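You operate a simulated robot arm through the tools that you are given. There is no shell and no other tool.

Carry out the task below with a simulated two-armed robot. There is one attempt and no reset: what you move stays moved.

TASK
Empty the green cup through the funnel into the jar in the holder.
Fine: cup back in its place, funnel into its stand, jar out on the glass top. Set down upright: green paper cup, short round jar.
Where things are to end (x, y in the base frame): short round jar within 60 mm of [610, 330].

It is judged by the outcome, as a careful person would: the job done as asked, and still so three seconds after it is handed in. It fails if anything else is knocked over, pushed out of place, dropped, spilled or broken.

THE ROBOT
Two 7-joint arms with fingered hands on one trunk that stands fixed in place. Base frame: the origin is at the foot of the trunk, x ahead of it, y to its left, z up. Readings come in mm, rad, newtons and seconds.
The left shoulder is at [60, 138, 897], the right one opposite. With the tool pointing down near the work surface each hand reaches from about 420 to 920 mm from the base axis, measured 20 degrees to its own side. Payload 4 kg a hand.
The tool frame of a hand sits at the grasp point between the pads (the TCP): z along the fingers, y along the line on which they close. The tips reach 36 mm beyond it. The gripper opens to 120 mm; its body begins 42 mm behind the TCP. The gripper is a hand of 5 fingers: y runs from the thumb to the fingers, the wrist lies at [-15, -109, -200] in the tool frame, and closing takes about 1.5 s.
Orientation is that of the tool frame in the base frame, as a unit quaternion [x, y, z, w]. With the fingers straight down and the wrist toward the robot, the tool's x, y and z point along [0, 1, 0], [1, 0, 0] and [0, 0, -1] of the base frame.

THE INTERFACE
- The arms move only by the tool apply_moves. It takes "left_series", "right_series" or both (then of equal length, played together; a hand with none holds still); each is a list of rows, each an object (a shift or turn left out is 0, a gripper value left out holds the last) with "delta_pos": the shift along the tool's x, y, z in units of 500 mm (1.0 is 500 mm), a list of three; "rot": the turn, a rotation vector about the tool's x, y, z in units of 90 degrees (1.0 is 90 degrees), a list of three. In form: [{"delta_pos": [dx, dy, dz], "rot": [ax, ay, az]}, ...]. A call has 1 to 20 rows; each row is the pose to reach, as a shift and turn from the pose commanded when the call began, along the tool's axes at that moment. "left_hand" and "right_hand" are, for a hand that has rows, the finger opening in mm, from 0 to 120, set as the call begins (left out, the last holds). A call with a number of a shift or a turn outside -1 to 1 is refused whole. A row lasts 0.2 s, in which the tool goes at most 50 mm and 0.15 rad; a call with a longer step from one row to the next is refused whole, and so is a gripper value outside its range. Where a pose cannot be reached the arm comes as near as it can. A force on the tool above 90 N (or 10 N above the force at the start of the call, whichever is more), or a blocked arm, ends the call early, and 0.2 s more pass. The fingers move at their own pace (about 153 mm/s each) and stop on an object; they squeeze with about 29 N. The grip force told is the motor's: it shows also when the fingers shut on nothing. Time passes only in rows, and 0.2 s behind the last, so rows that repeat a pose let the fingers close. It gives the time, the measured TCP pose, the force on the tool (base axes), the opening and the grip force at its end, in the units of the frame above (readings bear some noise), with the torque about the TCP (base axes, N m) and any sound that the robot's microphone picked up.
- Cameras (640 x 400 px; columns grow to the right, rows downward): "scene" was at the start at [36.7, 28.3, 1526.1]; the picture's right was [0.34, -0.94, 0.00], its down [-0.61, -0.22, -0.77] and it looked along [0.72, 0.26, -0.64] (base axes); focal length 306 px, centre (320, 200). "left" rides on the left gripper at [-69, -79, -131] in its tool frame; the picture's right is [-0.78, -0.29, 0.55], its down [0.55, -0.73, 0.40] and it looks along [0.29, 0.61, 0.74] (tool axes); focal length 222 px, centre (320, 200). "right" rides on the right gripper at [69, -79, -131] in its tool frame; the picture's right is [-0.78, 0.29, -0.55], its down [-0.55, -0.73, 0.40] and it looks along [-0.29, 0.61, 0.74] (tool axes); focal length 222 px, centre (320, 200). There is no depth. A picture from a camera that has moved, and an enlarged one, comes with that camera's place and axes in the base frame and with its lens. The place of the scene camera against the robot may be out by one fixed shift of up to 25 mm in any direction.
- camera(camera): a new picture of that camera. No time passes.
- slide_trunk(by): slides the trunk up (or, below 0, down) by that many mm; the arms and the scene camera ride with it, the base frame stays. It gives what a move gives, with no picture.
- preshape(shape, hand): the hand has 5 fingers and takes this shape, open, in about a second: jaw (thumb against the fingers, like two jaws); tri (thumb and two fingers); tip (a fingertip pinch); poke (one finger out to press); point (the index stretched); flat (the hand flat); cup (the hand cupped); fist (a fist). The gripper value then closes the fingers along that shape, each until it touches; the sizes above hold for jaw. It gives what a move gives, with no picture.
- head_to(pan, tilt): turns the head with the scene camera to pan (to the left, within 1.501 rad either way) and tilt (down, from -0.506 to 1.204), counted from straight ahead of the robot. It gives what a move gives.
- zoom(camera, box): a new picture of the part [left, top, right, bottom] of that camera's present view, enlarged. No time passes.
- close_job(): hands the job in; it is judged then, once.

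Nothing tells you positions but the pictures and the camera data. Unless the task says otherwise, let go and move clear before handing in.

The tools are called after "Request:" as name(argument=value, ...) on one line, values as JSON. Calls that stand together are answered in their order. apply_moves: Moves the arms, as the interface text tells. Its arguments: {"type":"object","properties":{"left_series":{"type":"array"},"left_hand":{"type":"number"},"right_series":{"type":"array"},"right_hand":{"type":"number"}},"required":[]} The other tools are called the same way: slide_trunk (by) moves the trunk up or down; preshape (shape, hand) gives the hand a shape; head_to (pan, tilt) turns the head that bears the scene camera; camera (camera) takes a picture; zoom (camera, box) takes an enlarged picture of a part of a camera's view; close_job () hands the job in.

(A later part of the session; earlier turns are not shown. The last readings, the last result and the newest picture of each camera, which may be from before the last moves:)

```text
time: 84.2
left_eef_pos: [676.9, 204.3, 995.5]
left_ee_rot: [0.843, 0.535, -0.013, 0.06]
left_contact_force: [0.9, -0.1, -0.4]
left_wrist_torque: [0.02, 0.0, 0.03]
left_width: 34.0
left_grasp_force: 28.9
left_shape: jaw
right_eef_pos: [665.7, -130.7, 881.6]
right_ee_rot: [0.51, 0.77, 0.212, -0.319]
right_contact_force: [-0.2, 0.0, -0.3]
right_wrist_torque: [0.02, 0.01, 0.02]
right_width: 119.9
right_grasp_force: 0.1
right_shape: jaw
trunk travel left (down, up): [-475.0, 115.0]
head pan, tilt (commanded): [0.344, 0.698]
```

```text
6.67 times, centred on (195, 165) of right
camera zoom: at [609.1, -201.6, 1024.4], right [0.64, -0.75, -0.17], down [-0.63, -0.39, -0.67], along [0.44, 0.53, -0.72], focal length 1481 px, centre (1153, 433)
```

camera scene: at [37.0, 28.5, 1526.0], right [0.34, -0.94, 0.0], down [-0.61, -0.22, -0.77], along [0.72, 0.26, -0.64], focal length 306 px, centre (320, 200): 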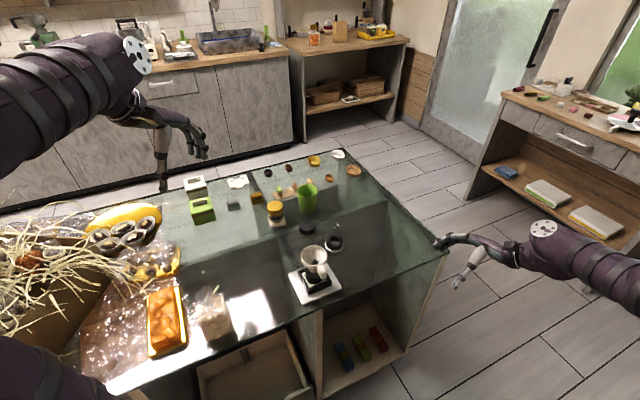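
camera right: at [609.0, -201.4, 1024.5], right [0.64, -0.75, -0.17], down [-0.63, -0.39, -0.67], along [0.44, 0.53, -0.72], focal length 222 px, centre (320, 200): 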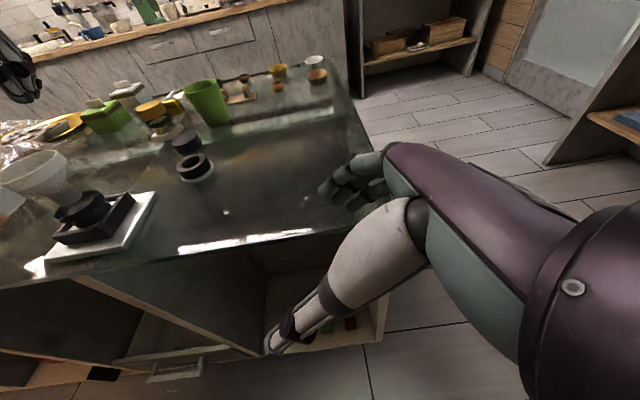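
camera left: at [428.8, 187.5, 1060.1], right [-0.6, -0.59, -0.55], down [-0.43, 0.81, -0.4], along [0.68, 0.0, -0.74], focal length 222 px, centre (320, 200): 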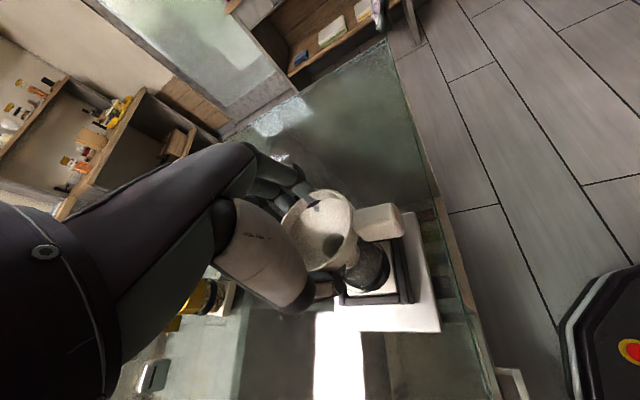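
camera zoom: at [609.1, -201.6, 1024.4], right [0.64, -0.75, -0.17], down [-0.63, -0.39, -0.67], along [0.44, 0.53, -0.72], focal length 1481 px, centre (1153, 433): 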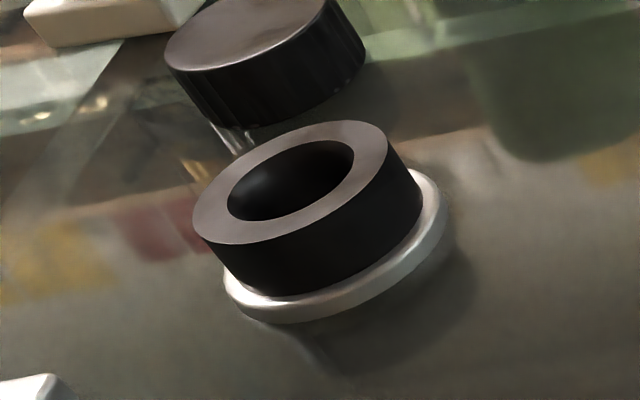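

Spout bottom measured at about (678,194,946) and ring centre at about (678,204), top z≈822. I'll apply a small residual tilt correction, shift 10 mm in +y and go down partway.

Request:
apply_moves(left_series=[{"delta_pos": [0.005, -0.005, 0.02], "rot": [-0.0135, 0.0063, 0]}, {"delta_pos": [0.0101, -0.0099, 0.05], "rot": [-0.0269, 0.0125, 0]}, {"delta_pos": [0.0151, -0.0149, 0.08], "rot": [-0.0404, 0.0188, 0]}, {"delta_pos": [0.0201, -0.0199, 0.11], "rot": [-0.0404, 0.0188, 0]}, {"delta_pos": [0.0252, -0.0248, 0.14], "rot": [-0.0404, 0.0188, 0]}, {"delta_pos": [0.0302, -0.0298, 0.1674], "rot": [-0.0404, 0.0188, 0]}, {"delta_pos": [0.0302, -0.0298, 0.1674], "rot": [-0.0404, 0.0188, 0]}])

Request:
zoom(camera="scene", box=[310, 195, 370, 265])

Request:
zoom(camera="right", box=[130, 70, 250, 190])

Request:
camera(camera="left")

```text
time: 85.8
left_eef_pos: [674.0, 215.9, 908.7]
left_ee_rot: [0.84, 0.537, 0.016, 0.079]
left_contact_force: [-0.1, 1.1, -0.1]
left_wrist_torque: [0.02, -0.01, 0.01]
left_width: 33.8
left_grasp_force: 28.9
left_shape: jaw
right_eef_pos: [665.6, -130.2, 882.6]
right_ee_rot: [0.51, 0.77, 0.211, -0.318]
right_contact_force: [0.0, -0.8, 1.0]
right_wrist_torque: [0.01, 0.01, -0.03]
right_width: 119.8
right_grasp_force: 0.0
right_shape: jaw
trunk travel left (down, up): [-475.0, 115.0]
head pan, tilt (commanded): [0.344, 0.698]
```

```text
5.71 times, centred on (340, 230) of scene
camera zoom: at [36.8, 28.2, 1526.1], right [0.34, -0.94, 0.0], down [-0.61, -0.22, -0.77], along [0.72, 0.26, -0.64], focal length 1750 px, centre (206, 29)
```

zoom: 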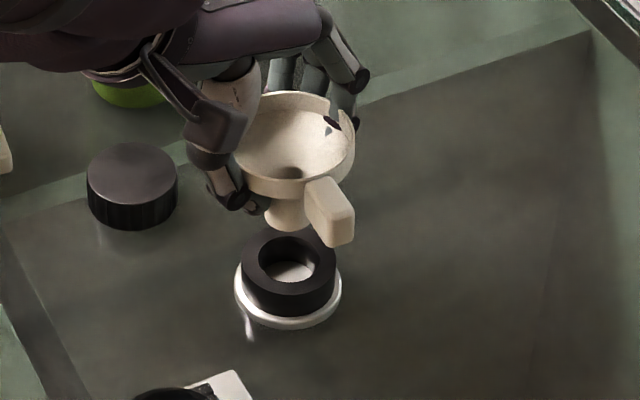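

```text
3.33 times, centred on (190, 130) of right
camera zoom: at [609.1, -201.5, 1024.4], right [0.64, -0.75, -0.17], down [-0.63, -0.39, -0.67], along [0.44, 0.53, -0.72], focal length 740 px, centre (753, 433)
```

zoom: 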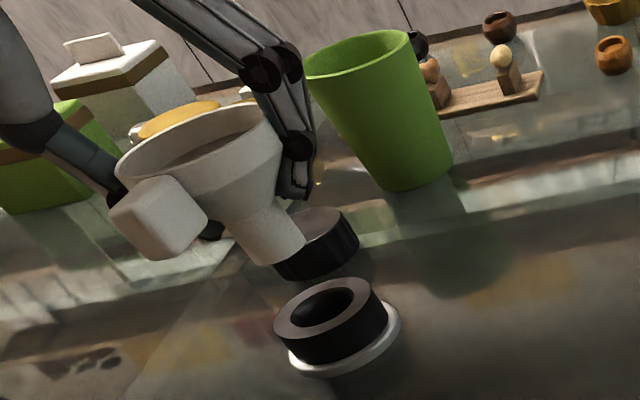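

```text
taken
camera left: at [558.8, 200.0, 1030.3], right [-0.53, -0.65, -0.54], down [-0.38, 0.75, -0.53], along [0.75, -0.08, -0.65], focal length 222 px, centre (320, 200)
```

left: 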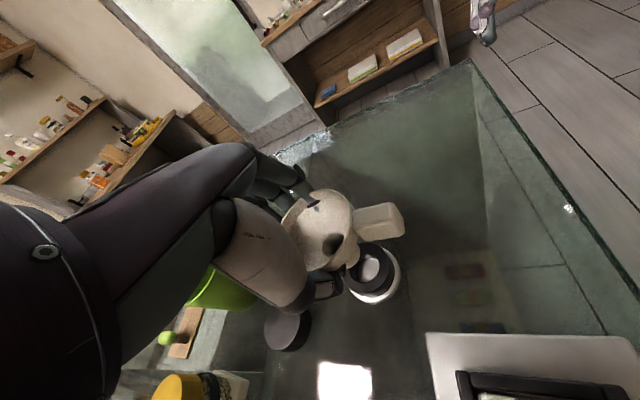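

Request:
zoom(camera="right", box=[145, 90, 235, 180])

Request:
zoom(camera="scene", box=[320, 205, 360, 250])

Request:
zoom(camera="left", box=[270, 170, 430, 310])

```text
4.44 times, centred on (190, 135) of right
camera zoom: at [609.1, -201.5, 1024.4], right [0.64, -0.75, -0.17], down [-0.63, -0.39, -0.67], along [0.44, 0.53, -0.72], focal length 987 px, centre (898, 489)
```

zoom: 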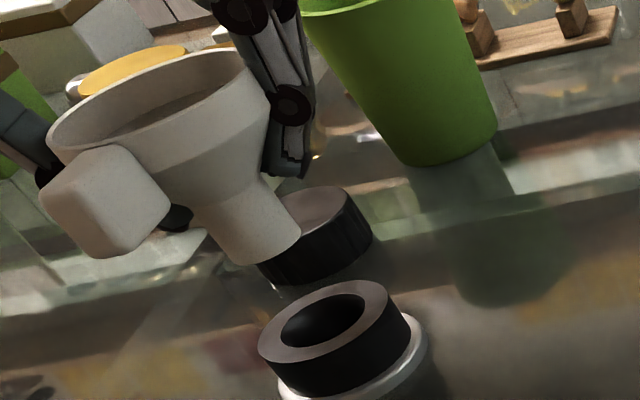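

```text
8.89 times, centred on (340, 228) of scene
camera zoom: at [36.8, 28.2, 1526.1], right [0.34, -0.94, 0.0], down [-0.61, -0.22, -0.77], along [0.72, 0.26, -0.64], focal length 2723 px, centre (142, -44)
```

zoom: 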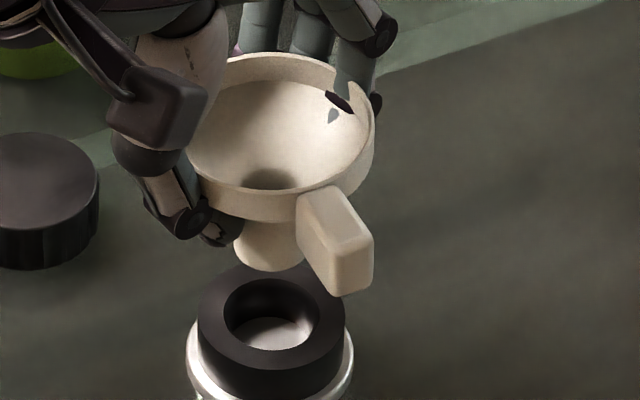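

```text
2.86 times, centred on (350, 240) of left
camera zoom: at [558.8, 200.0, 1030.3], right [-0.53, -0.65, -0.54], down [-0.38, 0.75, -0.53], along [0.75, -0.08, -0.65], focal length 635 px, centre (234, 86)
```

zoom: 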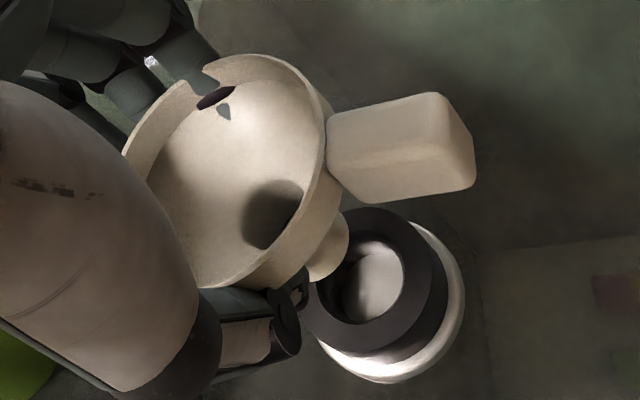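

The funnel is now upright to within a few degrees and about 1–2 mm from centred. I'll make a tiny correction and lower until the spout is just above the ring.

Request:
apply_moves(left_series=[{"delta_pos": [0.001, -0.0018, 0.016]}, {"delta_pos": [0.002, -0.0037, 0.033]}, {"delta_pos": [0.0028, -0.0058, 0.052]}, {"delta_pos": [0.0032, -0.0074, 0.0656]}, {"delta_pos": [0.0032, -0.0074, 0.0656]}])

Request:
zoom(camera="right", box=[145, 100, 235, 190])

Request:
zoom(camera="scene", box=[320, 210, 360, 260])

Request:
zoom(camera="left", box=[270, 170, 430, 310])

```text
time: 87.0
left_eef_pos: [675.9, 214.8, 876.1]
left_ee_rot: [0.84, 0.537, 0.016, 0.077]
left_contact_force: [0.2, 0.4, -0.8]
left_wrist_torque: [0.02, 0.0, 0.0]
left_width: 33.6
left_grasp_force: 28.7
left_shape: jaw
right_eef_pos: [665.6, -128.8, 882.9]
right_ee_rot: [0.509, 0.771, 0.211, -0.32]
right_contact_force: [0.7, 0.4, 0.7]
right_wrist_torque: [0.02, 0.0, -0.01]
right_width: 119.8
right_grasp_force: 0.1
right_shape: jaw
trunk travel left (down, up): [-475.0, 115.0]
head pan, tilt (commanded): [0.344, 0.698]
```

```text
4.44 times, centred on (190, 145) of right
camera zoom: at [609.1, -201.5, 1024.4], right [0.64, -0.75, -0.17], down [-0.63, -0.39, -0.67], along [0.44, 0.53, -0.72], focal length 987 px, centre (898, 444)
```

zoom: 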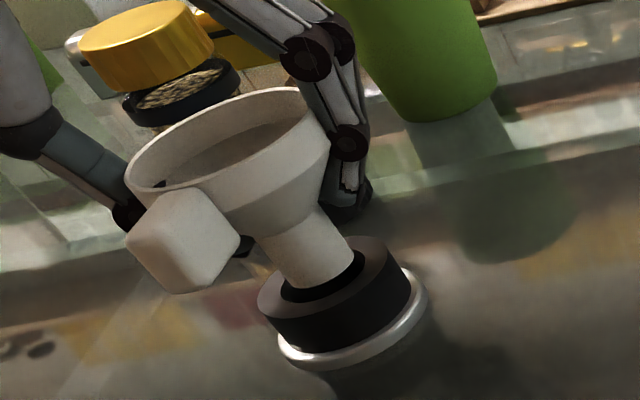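

```text
8.00 times, centred on (340, 235) of scene
camera zoom: at [36.9, 28.2, 1526.1], right [0.34, -0.94, 0.0], down [-0.61, -0.22, -0.77], along [0.72, 0.26, -0.64], focal length 2450 px, centre (160, -80)
```

zoom: 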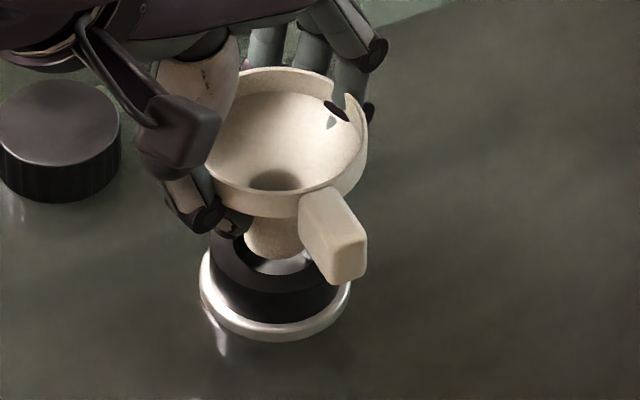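

```text
2.86 times, centred on (350, 240) of left
camera zoom: at [560.2, 199.2, 998.4], right [-0.53, -0.65, -0.54], down [-0.38, 0.75, -0.53], along [0.75, -0.08, -0.65], focal length 635 px, centre (234, 86)
```

zoom: 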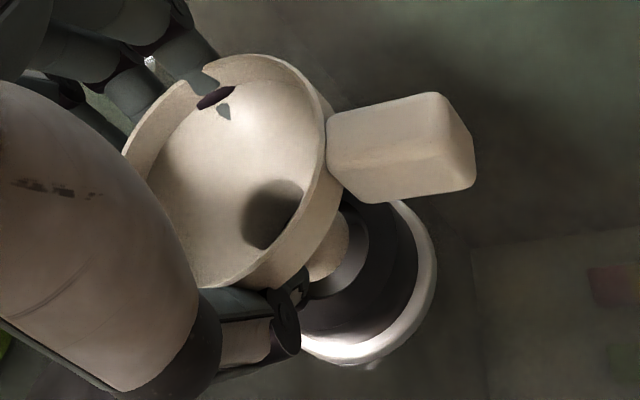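

The spout end is at the ring's plane and centred within 2 mm. I'll shift 1.8 mm and lower it into the hole, watching the force.

Request:
apply_moves(left_series=[{"delta_pos": [-0.003, 0.002, 0.0005]}, {"delta_pos": [-0.0025, 0.0008, 0.0084]}, {"delta_pos": [-0.002, -0.0004, 0.0163]}, {"delta_pos": [-0.0016, -0.0016, 0.0242]}, {"delta_pos": [-0.0016, -0.0016, 0.0242]}])

Request:
zoom(camera="right", box=[145, 100, 235, 190])

Request:
zoom(camera="scene", box=[320, 210, 360, 260])

```text
time: 88.2
left_eef_pos: [677.2, 212.8, 865.2]
left_ee_rot: [0.84, 0.537, 0.016, 0.078]
left_contact_force: [-1.7, 0.8, 0.1]
left_wrist_torque: [0.03, 0.06, 0.0]
left_width: 33.7
left_grasp_force: 28.8
left_shape: jaw
right_eef_pos: [666.1, -129.8, 882.8]
right_ee_rot: [0.51, 0.77, 0.212, -0.319]
right_contact_force: [0.2, 0.4, -0.4]
right_wrist_torque: [-0.02, 0.01, 0.01]
right_width: 119.8
right_grasp_force: 0.2
right_shape: jaw
trunk travel left (down, up): [-475.0, 115.0]
head pan, tilt (commanded): [0.344, 0.698]
```

```text
4.44 times, centred on (190, 145) of right
camera zoom: at [609.0, -201.3, 1024.5], right [0.64, -0.75, -0.17], down [-0.63, -0.39, -0.67], along [0.44, 0.53, -0.72], focal length 987 px, centre (898, 444)
```

zoom: 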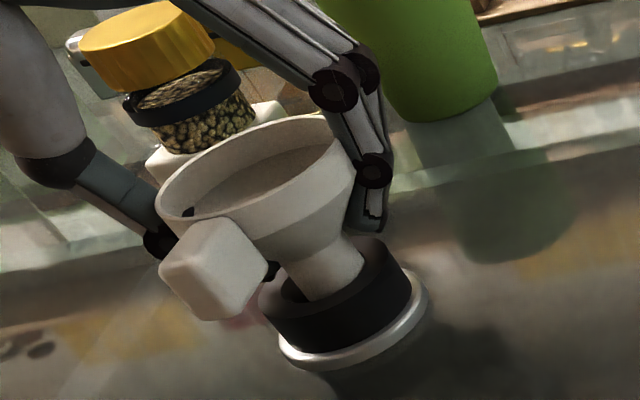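

```text
8.00 times, centred on (340, 235) of scene
camera zoom: at [36.7, 28.3, 1526.1], right [0.34, -0.94, 0.0], down [-0.61, -0.22, -0.77], along [0.72, 0.26, -0.64], focal length 2450 px, centre (160, -80)
```

zoom: 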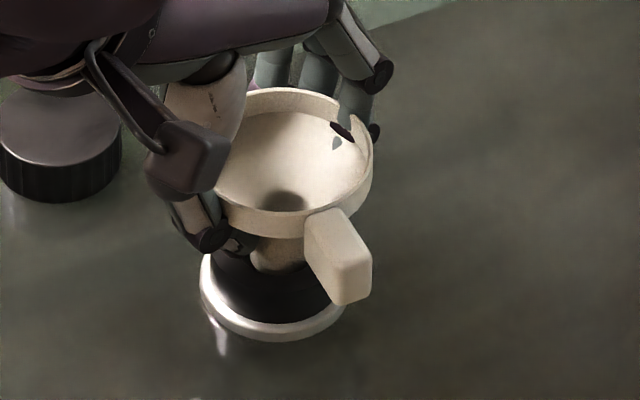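

The spout is about 11 mm into the ring with only a slight side touch. I'll recentre by a millimetre and lower 4 mm more.

Request:
apply_moves(left_series=[{"delta_pos": [0.0001, -0.0022, -0.0003]}, {"delta_pos": [0.0003, -0.0028, 0.0037]}, {"delta_pos": [0.0005, -0.0034, 0.0076]}, {"delta_pos": [0.0005, -0.0034, 0.0076]}])

Request:
zoom(camera="right", box=[145, 100, 235, 190])

Request:
zoom(camera="scene", box=[320, 210, 360, 260])

```text
time: 89.2
left_eef_pos: [676.1, 212.6, 862.0]
left_ee_rot: [0.84, 0.537, 0.016, 0.077]
left_contact_force: [-0.6, -0.1, -0.6]
left_wrist_torque: [-0.01, 0.05, -0.01]
left_width: 33.8
left_grasp_force: 29.3
left_shape: jaw
right_eef_pos: [664.1, -130.2, 882.7]
right_ee_rot: [0.51, 0.771, 0.211, -0.319]
right_contact_force: [0.2, 0.0, 0.5]
right_wrist_torque: [0.04, 0.02, 0.01]
right_width: 119.8
right_grasp_force: 0.0
right_shape: jaw
trunk travel left (down, up): [-475.0, 115.0]
head pan, tilt (commanded): [0.344, 0.698]
```

```text
4.44 times, centred on (190, 145) of right
camera zoom: at [609.1, -201.4, 1024.4], right [0.64, -0.75, -0.17], down [-0.63, -0.39, -0.67], along [0.44, 0.53, -0.72], focal length 987 px, centre (898, 444)
```

zoom: 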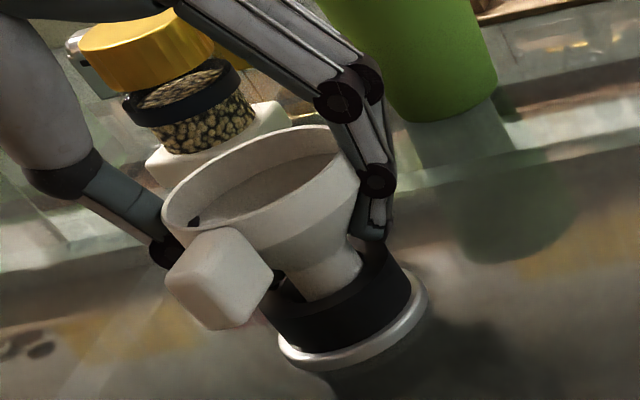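

```text
8.00 times, centred on (340, 235) of scene
camera zoom: at [36.8, 28.3, 1526.1], right [0.34, -0.94, 0.0], down [-0.61, -0.22, -0.77], along [0.72, 0.26, -0.64], focal length 2450 px, centre (160, -80)
```

zoom: 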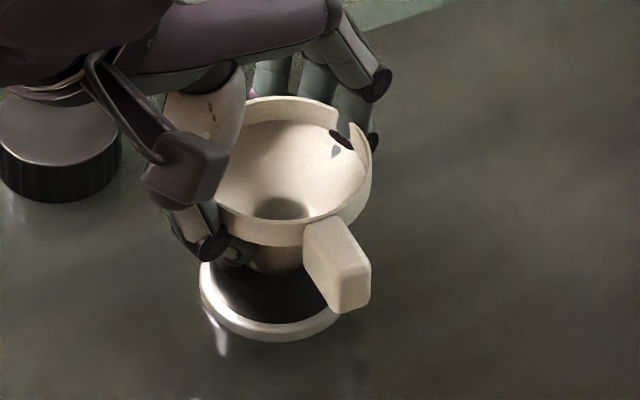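

Request:
apply_moves(left_series=[{"delta_pos": [0.0001, -0.0002, 0.0015]}, {"delta_pos": [0.0002, -0.0004, 0.003]}, {"delta_pos": [0.0002, -0.0004, 0.003]}])

```text
time: 90.0
left_eef_pos: [675.0, 213.5, 860.1]
left_ee_rot: [0.84, 0.536, 0.017, 0.079]
left_contact_force: [-1.0, -0.5, 0.9]
left_wrist_torque: [-0.01, 0.0, -0.02]
left_width: 34.1
left_grasp_force: 29.2
left_shape: jaw
right_eef_pos: [665.3, -130.8, 882.9]
right_ee_rot: [0.509, 0.771, 0.211, -0.319]
right_contact_force: [0.5, -0.3, -0.3]
right_wrist_torque: [-0.03, -0.02, -0.01]
right_width: 119.7
right_grasp_force: 0.1
right_shape: jaw
trunk travel left (down, up): [-475.0, 115.0]
head pan, tilt (commanded): [0.344, 0.698]
```

Request:
apply_moves(left_series=[{"delta_pos": [0.0001, -0.0002, 0.0015]}, {"delta_pos": [0.0002, -0.0004, 0.003]}, {"delta_pos": [0.0002, -0.0004, 0.003]}])

Request:
zoom(camera="right", box=[145, 100, 235, 190])

Request:
zoom(camera="left", box=[270, 170, 430, 310])

```text
time: 90.8
left_eef_pos: [675.4, 213.7, 858.8]
left_ee_rot: [0.839, 0.537, 0.018, 0.079]
left_contact_force: [-3.6, 1.5, 15.2]
left_wrist_torque: [0.07, 0.27, -0.01]
left_width: 33.9
left_grasp_force: 29.4
left_shape: jaw
right_eef_pos: [664.4, -130.6, 883.1]
right_ee_rot: [0.509, 0.771, 0.211, -0.319]
right_contact_force: [-0.5, 0.9, 0.1]
right_wrist_torque: [-0.01, 0.0, -0.01]
right_width: 119.8
right_grasp_force: 0.0
right_shape: jaw
trunk travel left (down, up): [-475.0, 115.0]
head pan, tilt (commanded): [0.344, 0.698]
```

```text
4.44 times, centred on (190, 145) of right
camera zoom: at [608.1, -201.4, 1025.2], right [0.64, -0.75, -0.17], down [-0.63, -0.39, -0.67], along [0.44, 0.53, -0.72], focal length 987 px, centre (898, 444)
```

zoom: 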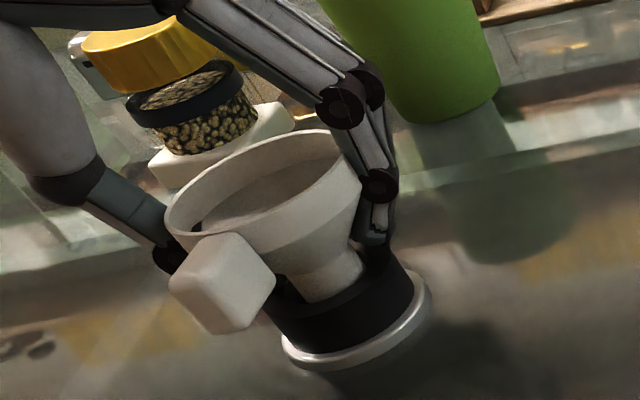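

```text
2.86 times, centred on (350, 240) of left
camera zoom: at [559.4, 197.8, 980.7], right [-0.53, -0.65, -0.54], down [-0.38, 0.75, -0.53], along [0.76, -0.08, -0.65], focal length 635 px, centre (234, 86)
```

zoom: 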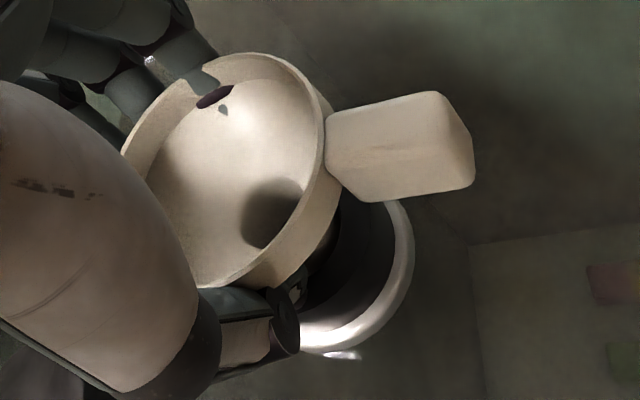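

It's bottomed out, with about 15 N upward. I'll ease up a touch and open the fingers in small steps.

Request:
apply_moves(left_series=[{"delta_pos": [0, 0, -0.0018]}, {"delta_pos": [0, 0, -0.0018]}])

Request:
apply_moves(left_series=[{"delta_pos": [0, 0, 0]}, {"delta_pos": [0, 0, 0]}], left_hand=44)

Request:
zoom(camera="right", box=[145, 100, 235, 190])

Request:
zoom(camera="scene", box=[320, 210, 360, 260])

```text
time: 91.4
left_eef_pos: [674.6, 214.2, 859.9]
left_ee_rot: [0.84, 0.537, 0.016, 0.079]
left_contact_force: [-2.3, 1.5, 12.7]
left_wrist_torque: [0.04, 0.3, -0.04]
left_width: 34.3
left_grasp_force: 29.4
left_shape: jaw
right_eef_pos: [664.6, -131.0, 883.4]
right_ee_rot: [0.51, 0.771, 0.212, -0.319]
right_contact_force: [0.3, 0.3, -0.1]
right_wrist_torque: [0.02, -0.02, 0.01]
right_width: 119.8
right_grasp_force: 0.0
right_shape: jaw
trunk travel left (down, up): [-475.0, 115.0]
head pan, tilt (commanded): [0.344, 0.698]
```

```text
time: 92.0
left_eef_pos: [675.3, 213.8, 860.0]
left_ee_rot: [0.84, 0.537, 0.018, 0.079]
left_contact_force: [3.6, 0.4, 18.0]
left_wrist_torque: [0.04, 0.15, 0.02]
left_width: 41.0
left_grasp_force: 0.0
left_shape: jaw
right_eef_pos: [664.7, -130.2, 882.1]
right_ee_rot: [0.509, 0.771, 0.212, -0.318]
right_contact_force: [0.8, -0.3, -0.4]
right_wrist_torque: [0.0, 0.0, -0.03]
right_width: 119.7
right_grasp_force: 0.0
right_shape: jaw
trunk travel left (down, up): [-475.0, 115.0]
head pan, tilt (commanded): [0.344, 0.698]
```

```text
4.44 times, centred on (190, 145) of right
camera zoom: at [608.4, -202.0, 1025.0], right [0.64, -0.75, -0.17], down [-0.63, -0.39, -0.67], along [0.44, 0.53, -0.72], focal length 987 px, centre (898, 444)
```

zoom: 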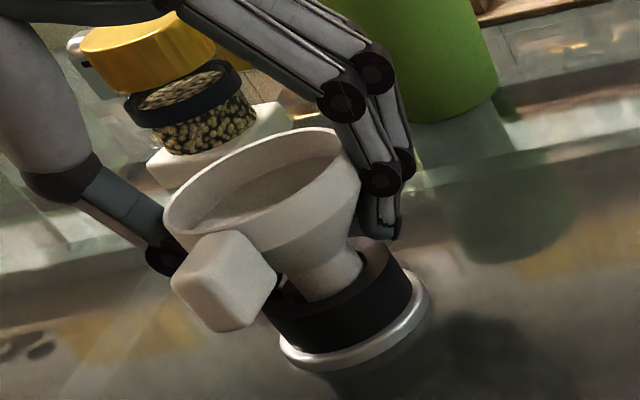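

```text
8.00 times, centred on (340, 235) of scene
camera zoom: at [35.8, 27.7, 1526.2], right [0.34, -0.94, 0.0], down [-0.6, -0.22, -0.77], along [0.72, 0.26, -0.64], focal length 2450 px, centre (160, -80)
```

zoom: 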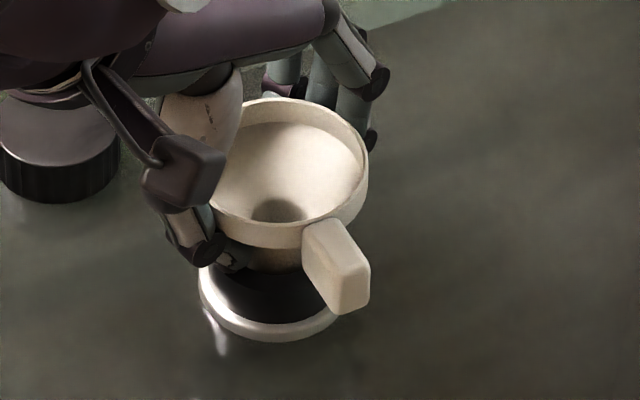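

Grip force is zero, but something still presses with about 18 N, probably the fingertips on the ring. I'll rise 2 mm while opening further.

Request:
apply_moves(left_series=[{"delta_pos": [0, 0, -0.003]}, {"delta_pos": [0, 0, -0.003]}, {"delta_pos": [0, 0, -0.003]}], left_hand=58)

Request:
zoom(camera="right", box=[145, 100, 235, 190])

Request:
zoom(camera="scene", box=[320, 210, 360, 260])

```text
time: 92.8
left_eef_pos: [675.1, 213.7, 861.5]
left_ee_rot: [0.84, 0.537, 0.016, 0.078]
left_contact_force: [2.5, -0.4, 21.2]
left_wrist_torque: [0.05, 0.26, -0.03]
left_width: 57.1
left_grasp_force: 0.0
left_shape: jaw
right_eef_pos: [664.5, -129.1, 883.6]
right_ee_rot: [0.51, 0.77, 0.212, -0.319]
right_contact_force: [-0.5, 0.3, -0.9]
right_wrist_torque: [0.0, 0.03, -0.01]
right_width: 119.7
right_grasp_force: 0.2
right_shape: jaw
trunk travel left (down, up): [-475.0, 115.0]
head pan, tilt (commanded): [0.344, 0.698]
```

```text
4.44 times, centred on (190, 145) of right
camera zoom: at [608.2, -201.9, 1025.0], right [0.64, -0.75, -0.17], down [-0.63, -0.39, -0.67], along [0.44, 0.53, -0.72], focal length 987 px, centre (898, 444)
```

zoom: 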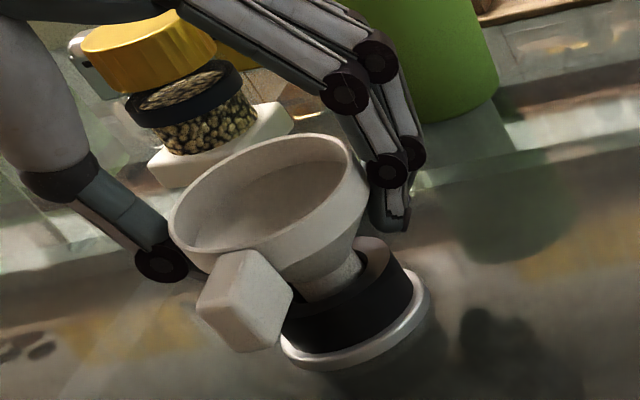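

```text
8.00 times, centred on (340, 235) of scene
camera zoom: at [35.4, 27.5, 1526.2], right [0.34, -0.94, 0.0], down [-0.6, -0.22, -0.77], along [0.72, 0.26, -0.64], focal length 2450 px, centre (160, -80)
```

zoom: 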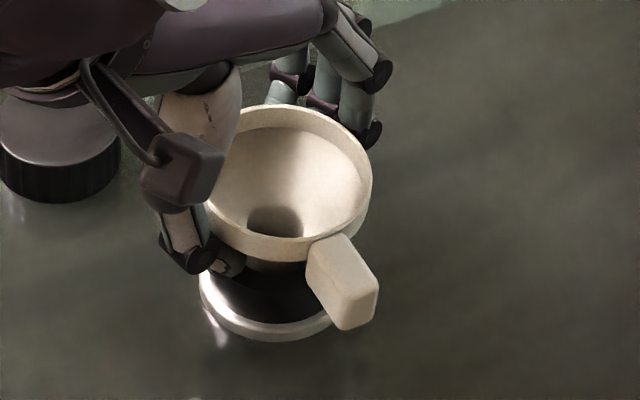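

The funnel has settled in the ring and the thumb tip is still pressing on the ring's edge. I'll rise 4 mm and open wider.

Request:
apply_moves(left_series=[{"delta_pos": [0, 0, -0.004]}, {"delta_pos": [0, 0, -0.008]}, {"delta_pos": [0, 0, -0.008]}], left_hand=70)

Request:
zoom(camera="right", box=[145, 100, 235, 190])

Request:
zoom(camera="scene", box=[320, 210, 360, 260])

Request:
zoom(camera="left", box=[270, 170, 430, 310])

```text
time: 93.6
left_eef_pos: [673.6, 215.1, 862.9]
left_ee_rot: [0.84, 0.537, 0.015, 0.078]
left_contact_force: [0.4, -0.6, -0.4]
left_wrist_torque: [0.04, -0.01, 0.0]
left_width: 69.7
left_grasp_force: 0.0
left_shape: jaw
right_eef_pos: [665.0, -130.0, 882.4]
right_ee_rot: [0.509, 0.771, 0.21, -0.32]
right_contact_force: [-0.5, -0.5, 0.0]
right_wrist_torque: [0.01, 0.01, 0.02]
right_width: 119.7
right_grasp_force: 0.0
right_shape: jaw
trunk travel left (down, up): [-475.0, 115.0]
head pan, tilt (commanded): [0.344, 0.698]
```

```text
4.44 times, centred on (190, 145) of right
camera zoom: at [608.9, -201.5, 1024.4], right [0.64, -0.75, -0.17], down [-0.63, -0.39, -0.67], along [0.44, 0.53, -0.72], focal length 987 px, centre (898, 444)
```

zoom: 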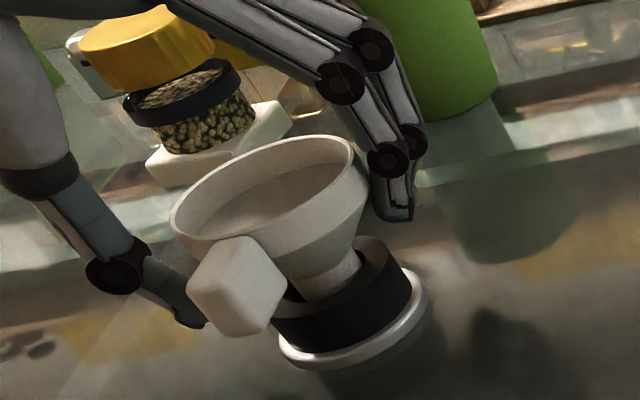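

```text
8.00 times, centred on (340, 235) of scene
camera zoom: at [36.6, 28.1, 1526.0], right [0.34, -0.94, 0.0], down [-0.61, -0.22, -0.77], along [0.72, 0.26, -0.64], focal length 2450 px, centre (160, -80)
```

zoom: 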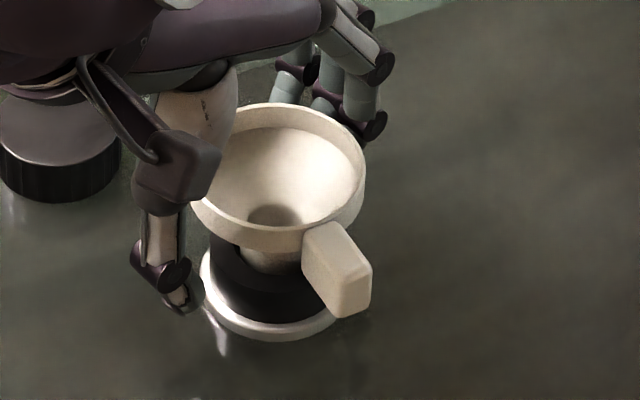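

```text
2.86 times, centred on (350, 240) of left
camera zoom: at [559.2, 198.6, 984.5], right [-0.53, -0.65, -0.54], down [-0.39, 0.75, -0.53], along [0.75, -0.08, -0.65], focal length 635 px, centre (234, 86)
```

zoom: 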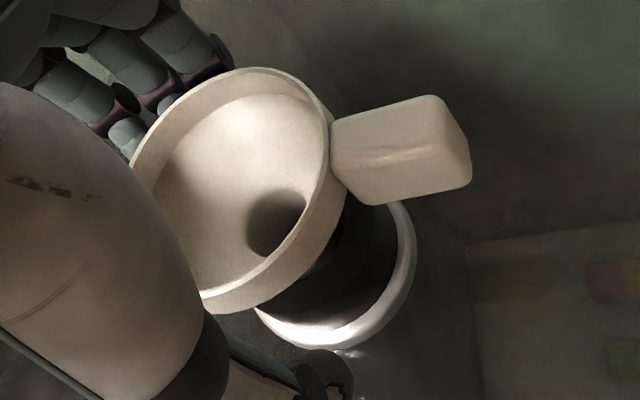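

The funnel stands in its stand and the hand is free of it, with zero force. I'll open wide and rise straight up.

Request:
apply_moves(left_series=[{"delta_pos": [0, 0, 0]}, {"delta_pos": [0, 0, 0]}, {"delta_pos": [0, 0, 0]}], left_hand=112)

Request:
zoom(camera="right", box=[145, 100, 235, 190])

Request:
zoom(camera="left", box=[220, 150, 430, 310])

```text
time: 94.4
left_eef_pos: [674.9, 214.8, 864.0]
left_ee_rot: [0.84, 0.537, 0.016, 0.077]
left_contact_force: [-0.1, -0.5, 0.1]
left_wrist_torque: [0.0, 0.01, 0.02]
left_width: 112.1
left_grasp_force: 0.1
left_shape: jaw
right_eef_pos: [665.3, -129.2, 882.9]
right_ee_rot: [0.509, 0.771, 0.211, -0.319]
right_contact_force: [0.4, -1.2, -0.5]
right_wrist_torque: [-0.01, 0.01, -0.01]
right_width: 119.9
right_grasp_force: 0.0
right_shape: jaw
trunk travel left (down, up): [-475.0, 115.0]
head pan, tilt (commanded): [0.344, 0.698]
```

```text
4.44 times, centred on (190, 145) of right
camera zoom: at [609.1, -201.5, 1024.4], right [0.64, -0.75, -0.17], down [-0.63, -0.39, -0.67], along [0.44, 0.53, -0.72], focal length 987 px, centre (898, 444)
```

zoom: 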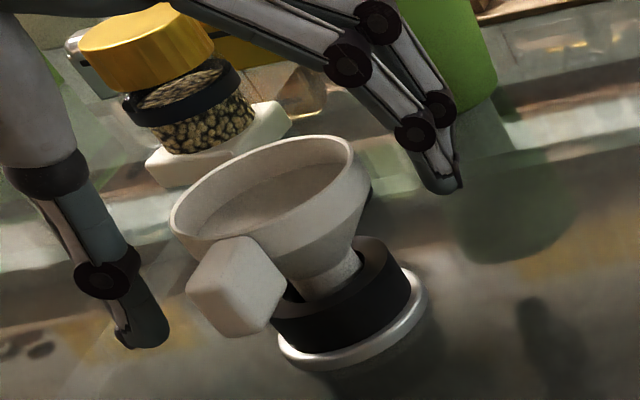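

```text
2.50 times, centred on (325, 230) of left
camera zoom: at [559.6, 198.6, 984.8], right [-0.53, -0.65, -0.54], down [-0.38, 0.75, -0.53], along [0.75, -0.08, -0.65], focal length 555 px, centre (308, 125)
```

zoom: 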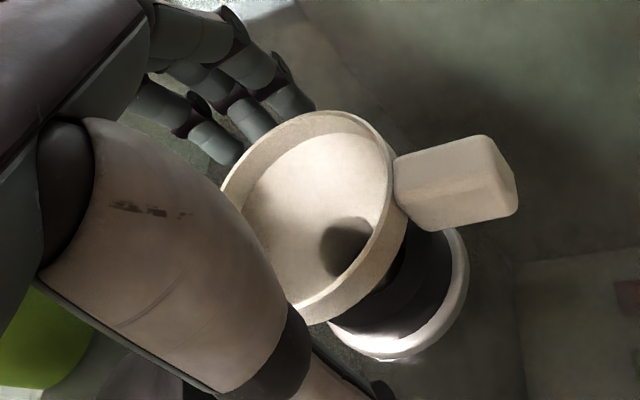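

Request:
apply_moves(left_series=[{"delta_pos": [-0.0012, 0.003, -0.0198]}, {"delta_pos": [-0.0029, 0.0075, -0.0494]}, {"delta_pos": [-0.0052, 0.0135, -0.0889]}, {"delta_pos": [-0.0081, 0.021, -0.1383]}, {"delta_pos": [-0.011, 0.0285, -0.1877]}, {"delta_pos": [-0.0139, 0.036, -0.2371]}, {"delta_pos": [-0.0162, 0.042, -0.2766]}])

Request:
camera(camera="scene")

Request:
zoom(camera="right", box=[20, 80, 240, 260])

Request:
camera(camera="left")

```text
time: 96.0
left_eef_pos: [674.6, 212.5, 1004.0]
left_ee_rot: [0.84, 0.536, 0.015, 0.079]
left_contact_force: [0.1, 0.4, 0.2]
left_wrist_torque: [0.0, -0.01, -0.04]
left_width: 112.1
left_grasp_force: 0.1
left_shape: jaw
right_eef_pos: [665.4, -130.2, 881.9]
right_ee_rot: [0.51, 0.77, 0.211, -0.319]
right_contact_force: [-0.2, 0.4, 0.2]
right_wrist_torque: [0.01, -0.01, 0.0]
right_width: 119.6
right_grasp_force: 0.1
right_shape: jaw
trunk travel left (down, up): [-475.0, 115.0]
head pan, tilt (commanded): [0.344, 0.698]
```

```text
taken
camera scene: at [36.6, 28.1, 1526.0], right [0.34, -0.94, 0.0], down [-0.61, -0.22, -0.77], along [0.72, 0.26, -0.64], focal length 306 px, centre (320, 200)
```

scene: 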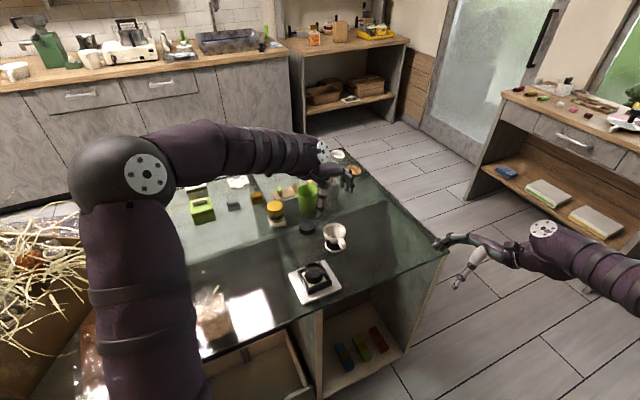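

```text
2.22 times, centred on (130, 170) of right
camera zoom: at [609.0, -201.6, 1024.5], right [0.64, -0.75, -0.17], down [-0.63, -0.39, -0.67], along [0.44, 0.53, -0.72], focal length 494 px, centre (742, 267)
```

zoom: 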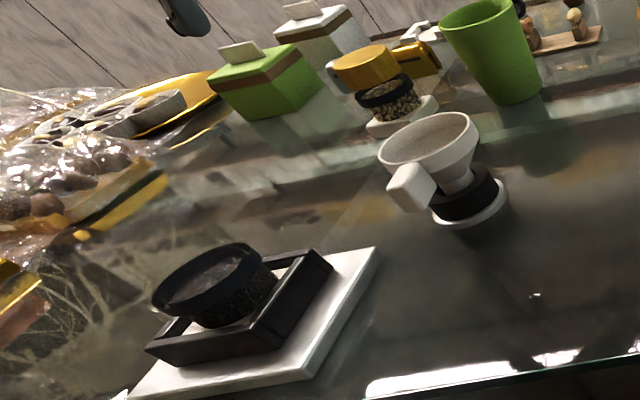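

```text
taken
camera left: at [560.6, 197.2, 1124.7], right [-0.53, -0.65, -0.54], down [-0.39, 0.75, -0.53], along [0.75, -0.08, -0.65], focal length 222 px, centre (320, 200)
```

left: 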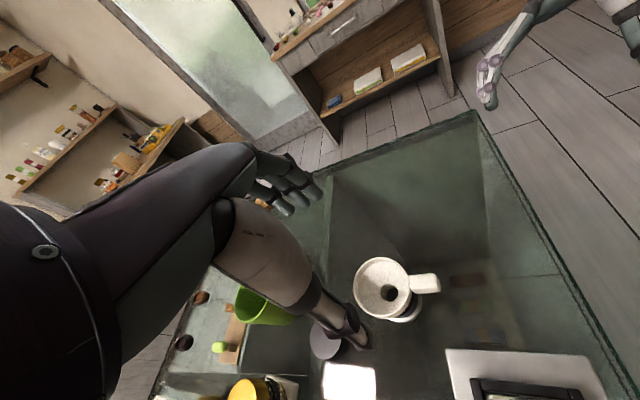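

The funnel sits in its stand. Now the jar: I'll look closely at it in the holder.

Request:
zoom(camera="scene", box=[285, 250, 350, 310])

Request:
zoom(camera="right", box=[60, 170, 160, 270])

Request:
zoom(camera="scene", box=[290, 200, 370, 270])

```text
6.67 times, centred on (318, 280) of scene
camera zoom: at [36.6, 28.1, 1526.0], right [0.34, -0.94, 0.0], down [-0.61, -0.22, -0.77], along [0.72, 0.26, -0.64], focal length 2042 px, centre (337, -333)
```

zoom: 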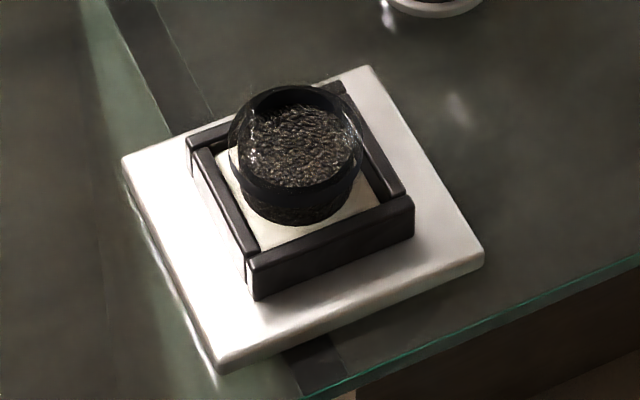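

```text
4.00 times, centred on (110, 220) of right
camera zoom: at [609.0, -201.6, 1024.5], right [0.64, -0.75, -0.17], down [-0.63, -0.39, -0.67], along [0.44, 0.53, -0.72], focal length 888 px, centre (1160, 120)
```

zoom: 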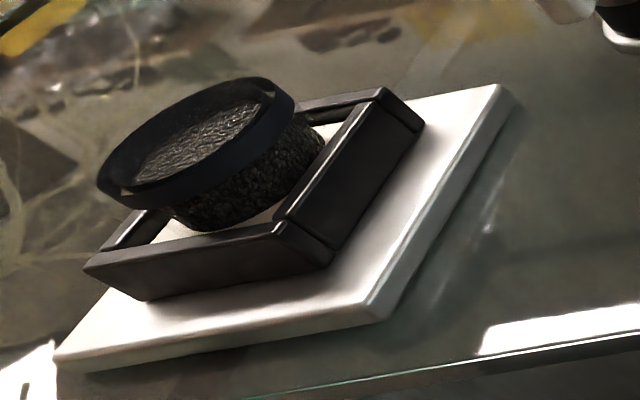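

```text
5.71 times, centred on (330, 235) of scene
camera zoom: at [36.6, 28.1, 1526.0], right [0.34, -0.94, 0.0], down [-0.61, -0.22, -0.77], along [0.72, 0.26, -0.64], focal length 1750 px, centre (263, 0)
```

zoom: 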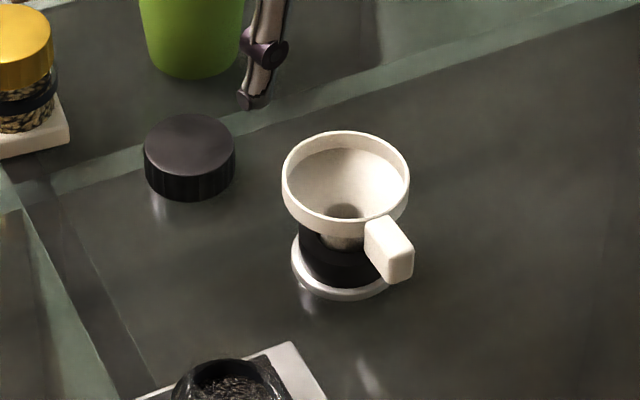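

The funnel is seated upright. The jar is about 55 mm across, with its top at about z=858 and the frame top at about z=829. I'll bring the left hand over it, straightened to point down.

Request:
apply_moves(left_series=[{"delta_pos": [-0.015, -0.0333, -0.0042], "rot": [0.0087, 0.0099, -0.0759]}, {"delta_pos": [-0.03, -0.0667, -0.0084], "rot": [0.0173, 0.0198, -0.1518]}, {"delta_pos": [-0.0449, -0.1, -0.0125], "rot": [0.026, 0.0297, -0.2277]}, {"delta_pos": [-0.0599, -0.1333, -0.0167], "rot": [0.0347, 0.0396, -0.3036]}, {"delta_pos": [-0.0749, -0.1666, -0.0209], "rot": [0.0433, 0.0495, -0.3795]}, {"delta_pos": [-0.0899, -0.2, -0.0251], "rot": [0.052, 0.0594, -0.4554]}, {"delta_pos": [-0.1048, -0.2333, -0.0292], "rot": [0.0606, 0.0693, -0.5313]}, {"delta_pos": [-0.1198, -0.2666, -0.0334], "rot": [0.0693, 0.0792, -0.6072]}, {"delta_pos": [-0.1198, -0.2666, -0.0334], "rot": [0.0693, 0.0792, -0.6072]}], left_hand=95)

Request:
camera(camera="left")

Request:
camera(camera="scene")

```text
time: 98.0
left_eef_pos: [530.0, 217.2, 1004.3]
left_ee_rot: [0.5, 0.866, 0.0, 0.0]
left_contact_force: [0.1, -0.4, -1.0]
left_wrist_torque: [0.02, -0.01, 0.01]
left_width: 95.4
left_grasp_force: 0.1
left_shape: jaw
right_eef_pos: [665.7, -130.3, 883.3]
right_ee_rot: [0.51, 0.771, 0.211, -0.318]
right_contact_force: [-0.4, 0.1, 0.0]
right_wrist_torque: [-0.01, 0.04, 0.02]
right_width: 119.7
right_grasp_force: 0.0
right_shape: jaw
trunk travel left (down, up): [-475.0, 115.0]
head pan, tilt (commanded): [0.344, 0.698]
```

```text
taken
camera left: at [495.4, 116.9, 1135.0], right [0.14, -0.83, -0.55], down [-0.91, 0.11, -0.4], along [0.39, 0.55, -0.74], focal length 222 px, centre (320, 200)
```

left: 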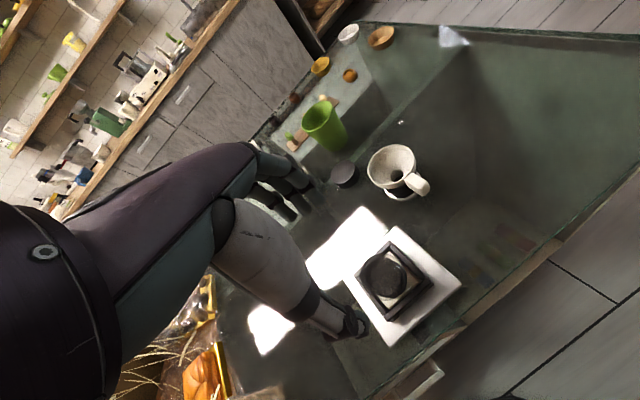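

```text
taken
camera scene: at [36.8, 28.2, 1526.1], right [0.34, -0.94, 0.0], down [-0.61, -0.22, -0.77], along [0.72, 0.26, -0.64], focal length 306 px, centre (320, 200)
```

scene: 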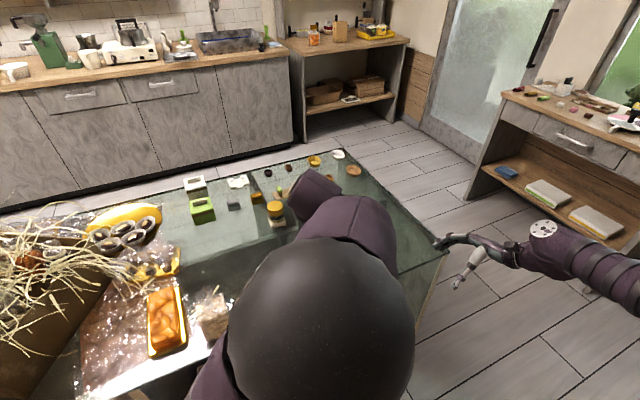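

The elbow has swung up in front of the head camera in this yaw. I'll turn back to a yaw of −100°, which should restore the natural elbow.

Request:
apply_moves(left_series=[{"rot": [0, 0, 0.0741]}, {"rot": [0, 0, 0.1481]}, {"rot": [0, 0, 0.2222]}, {"rot": [0, 0, 0.2963]}, {"rot": [0, 0, 0.3704]}, {"rot": [0, 0, 0.4444]}, {"rot": [0, 0, 0.4444]}])

Request:
camera(camera="scene")

Request:
camera(camera="left")

```text
time: 99.6
left_eef_pos: [527.8, 217.3, 1005.1]
left_ee_rot: [0.767, 0.642, -0.001, 0.0]
left_contact_force: [0.0, 0.2, -0.6]
left_wrist_torque: [0.0, 0.04, 0.0]
left_width: 95.0
left_grasp_force: 0.0
left_shape: jaw
right_eef_pos: [664.1, -131.1, 881.9]
right_ee_rot: [0.51, 0.771, 0.21, -0.319]
right_contact_force: [0.2, -0.3, -0.6]
right_wrist_torque: [0.01, -0.02, 0.03]
right_width: 120.0
right_grasp_force: 0.1
right_shape: jaw
trunk travel left (down, up): [-475.0, 115.0]
head pan, tilt (commanded): [0.344, 0.698]
```

```text
taken
camera scene: at [36.8, 28.0, 1526.1], right [0.34, -0.94, 0.0], down [-0.61, -0.22, -0.77], along [0.72, 0.26, -0.64], focal length 306 px, centre (320, 200)
```

scene: 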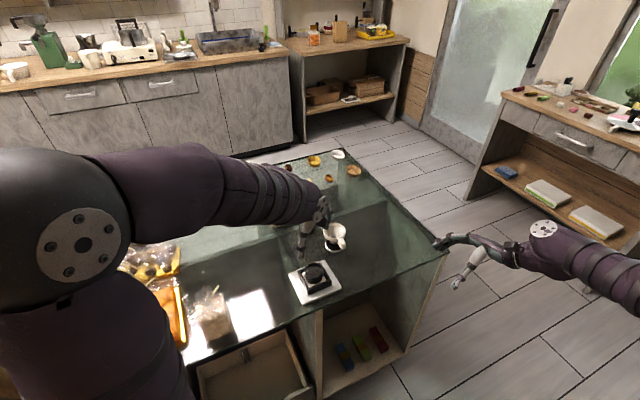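

```text
taken
camera left: at [437.1, 161.2, 1135.5], right [-0.42, -0.72, -0.55], down [-0.63, 0.67, -0.4], along [0.65, 0.17, -0.74], focal length 222 px, centre (320, 200)
```

left: 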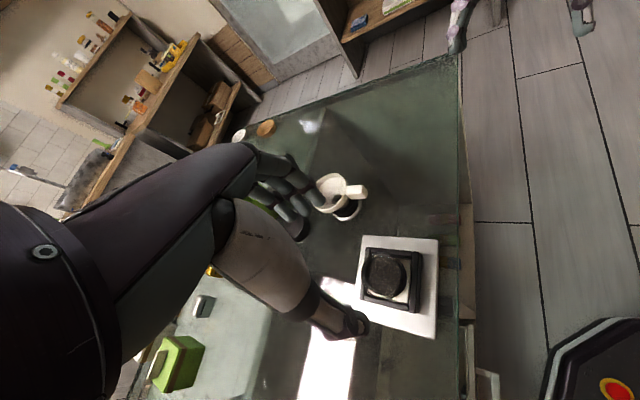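

Request:
zoom(camera="left", box=[340, 230, 440, 330])

Request:
zoom(camera="scene", box=[285, 210, 355, 310])

```text
4.00 times, centred on (390, 280) of left
camera zoom: at [437.1, 161.2, 1135.5], right [-0.42, -0.72, -0.55], down [-0.63, 0.67, -0.4], along [0.65, 0.17, -0.74], focal length 888 px, centre (40, -120)
```

zoom: 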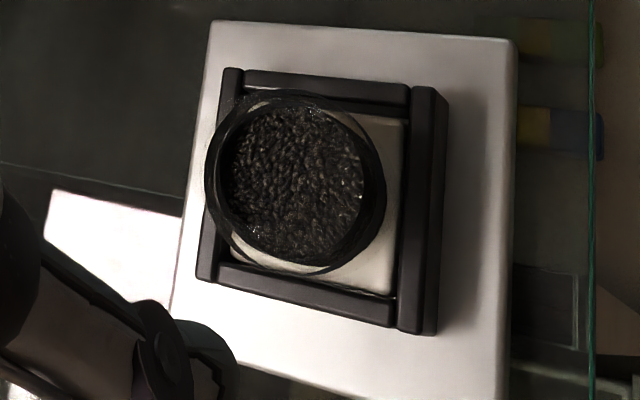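

```text
4.00 times, centred on (320, 260) of scene
camera zoom: at [36.8, 28.0, 1526.1], right [0.34, -0.94, 0.0], down [-0.61, -0.22, -0.77], along [0.72, 0.26, -0.64], focal length 1225 px, centre (320, -40)
```

zoom: 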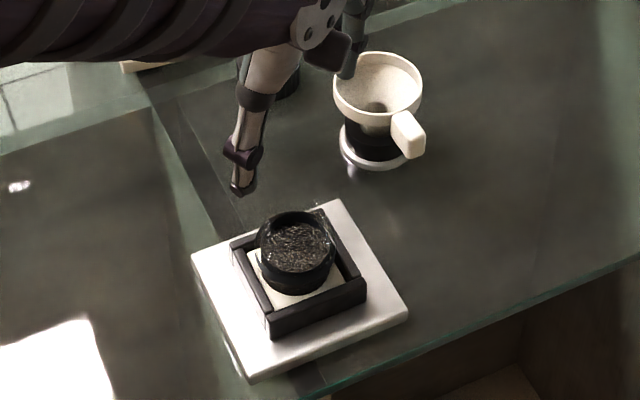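

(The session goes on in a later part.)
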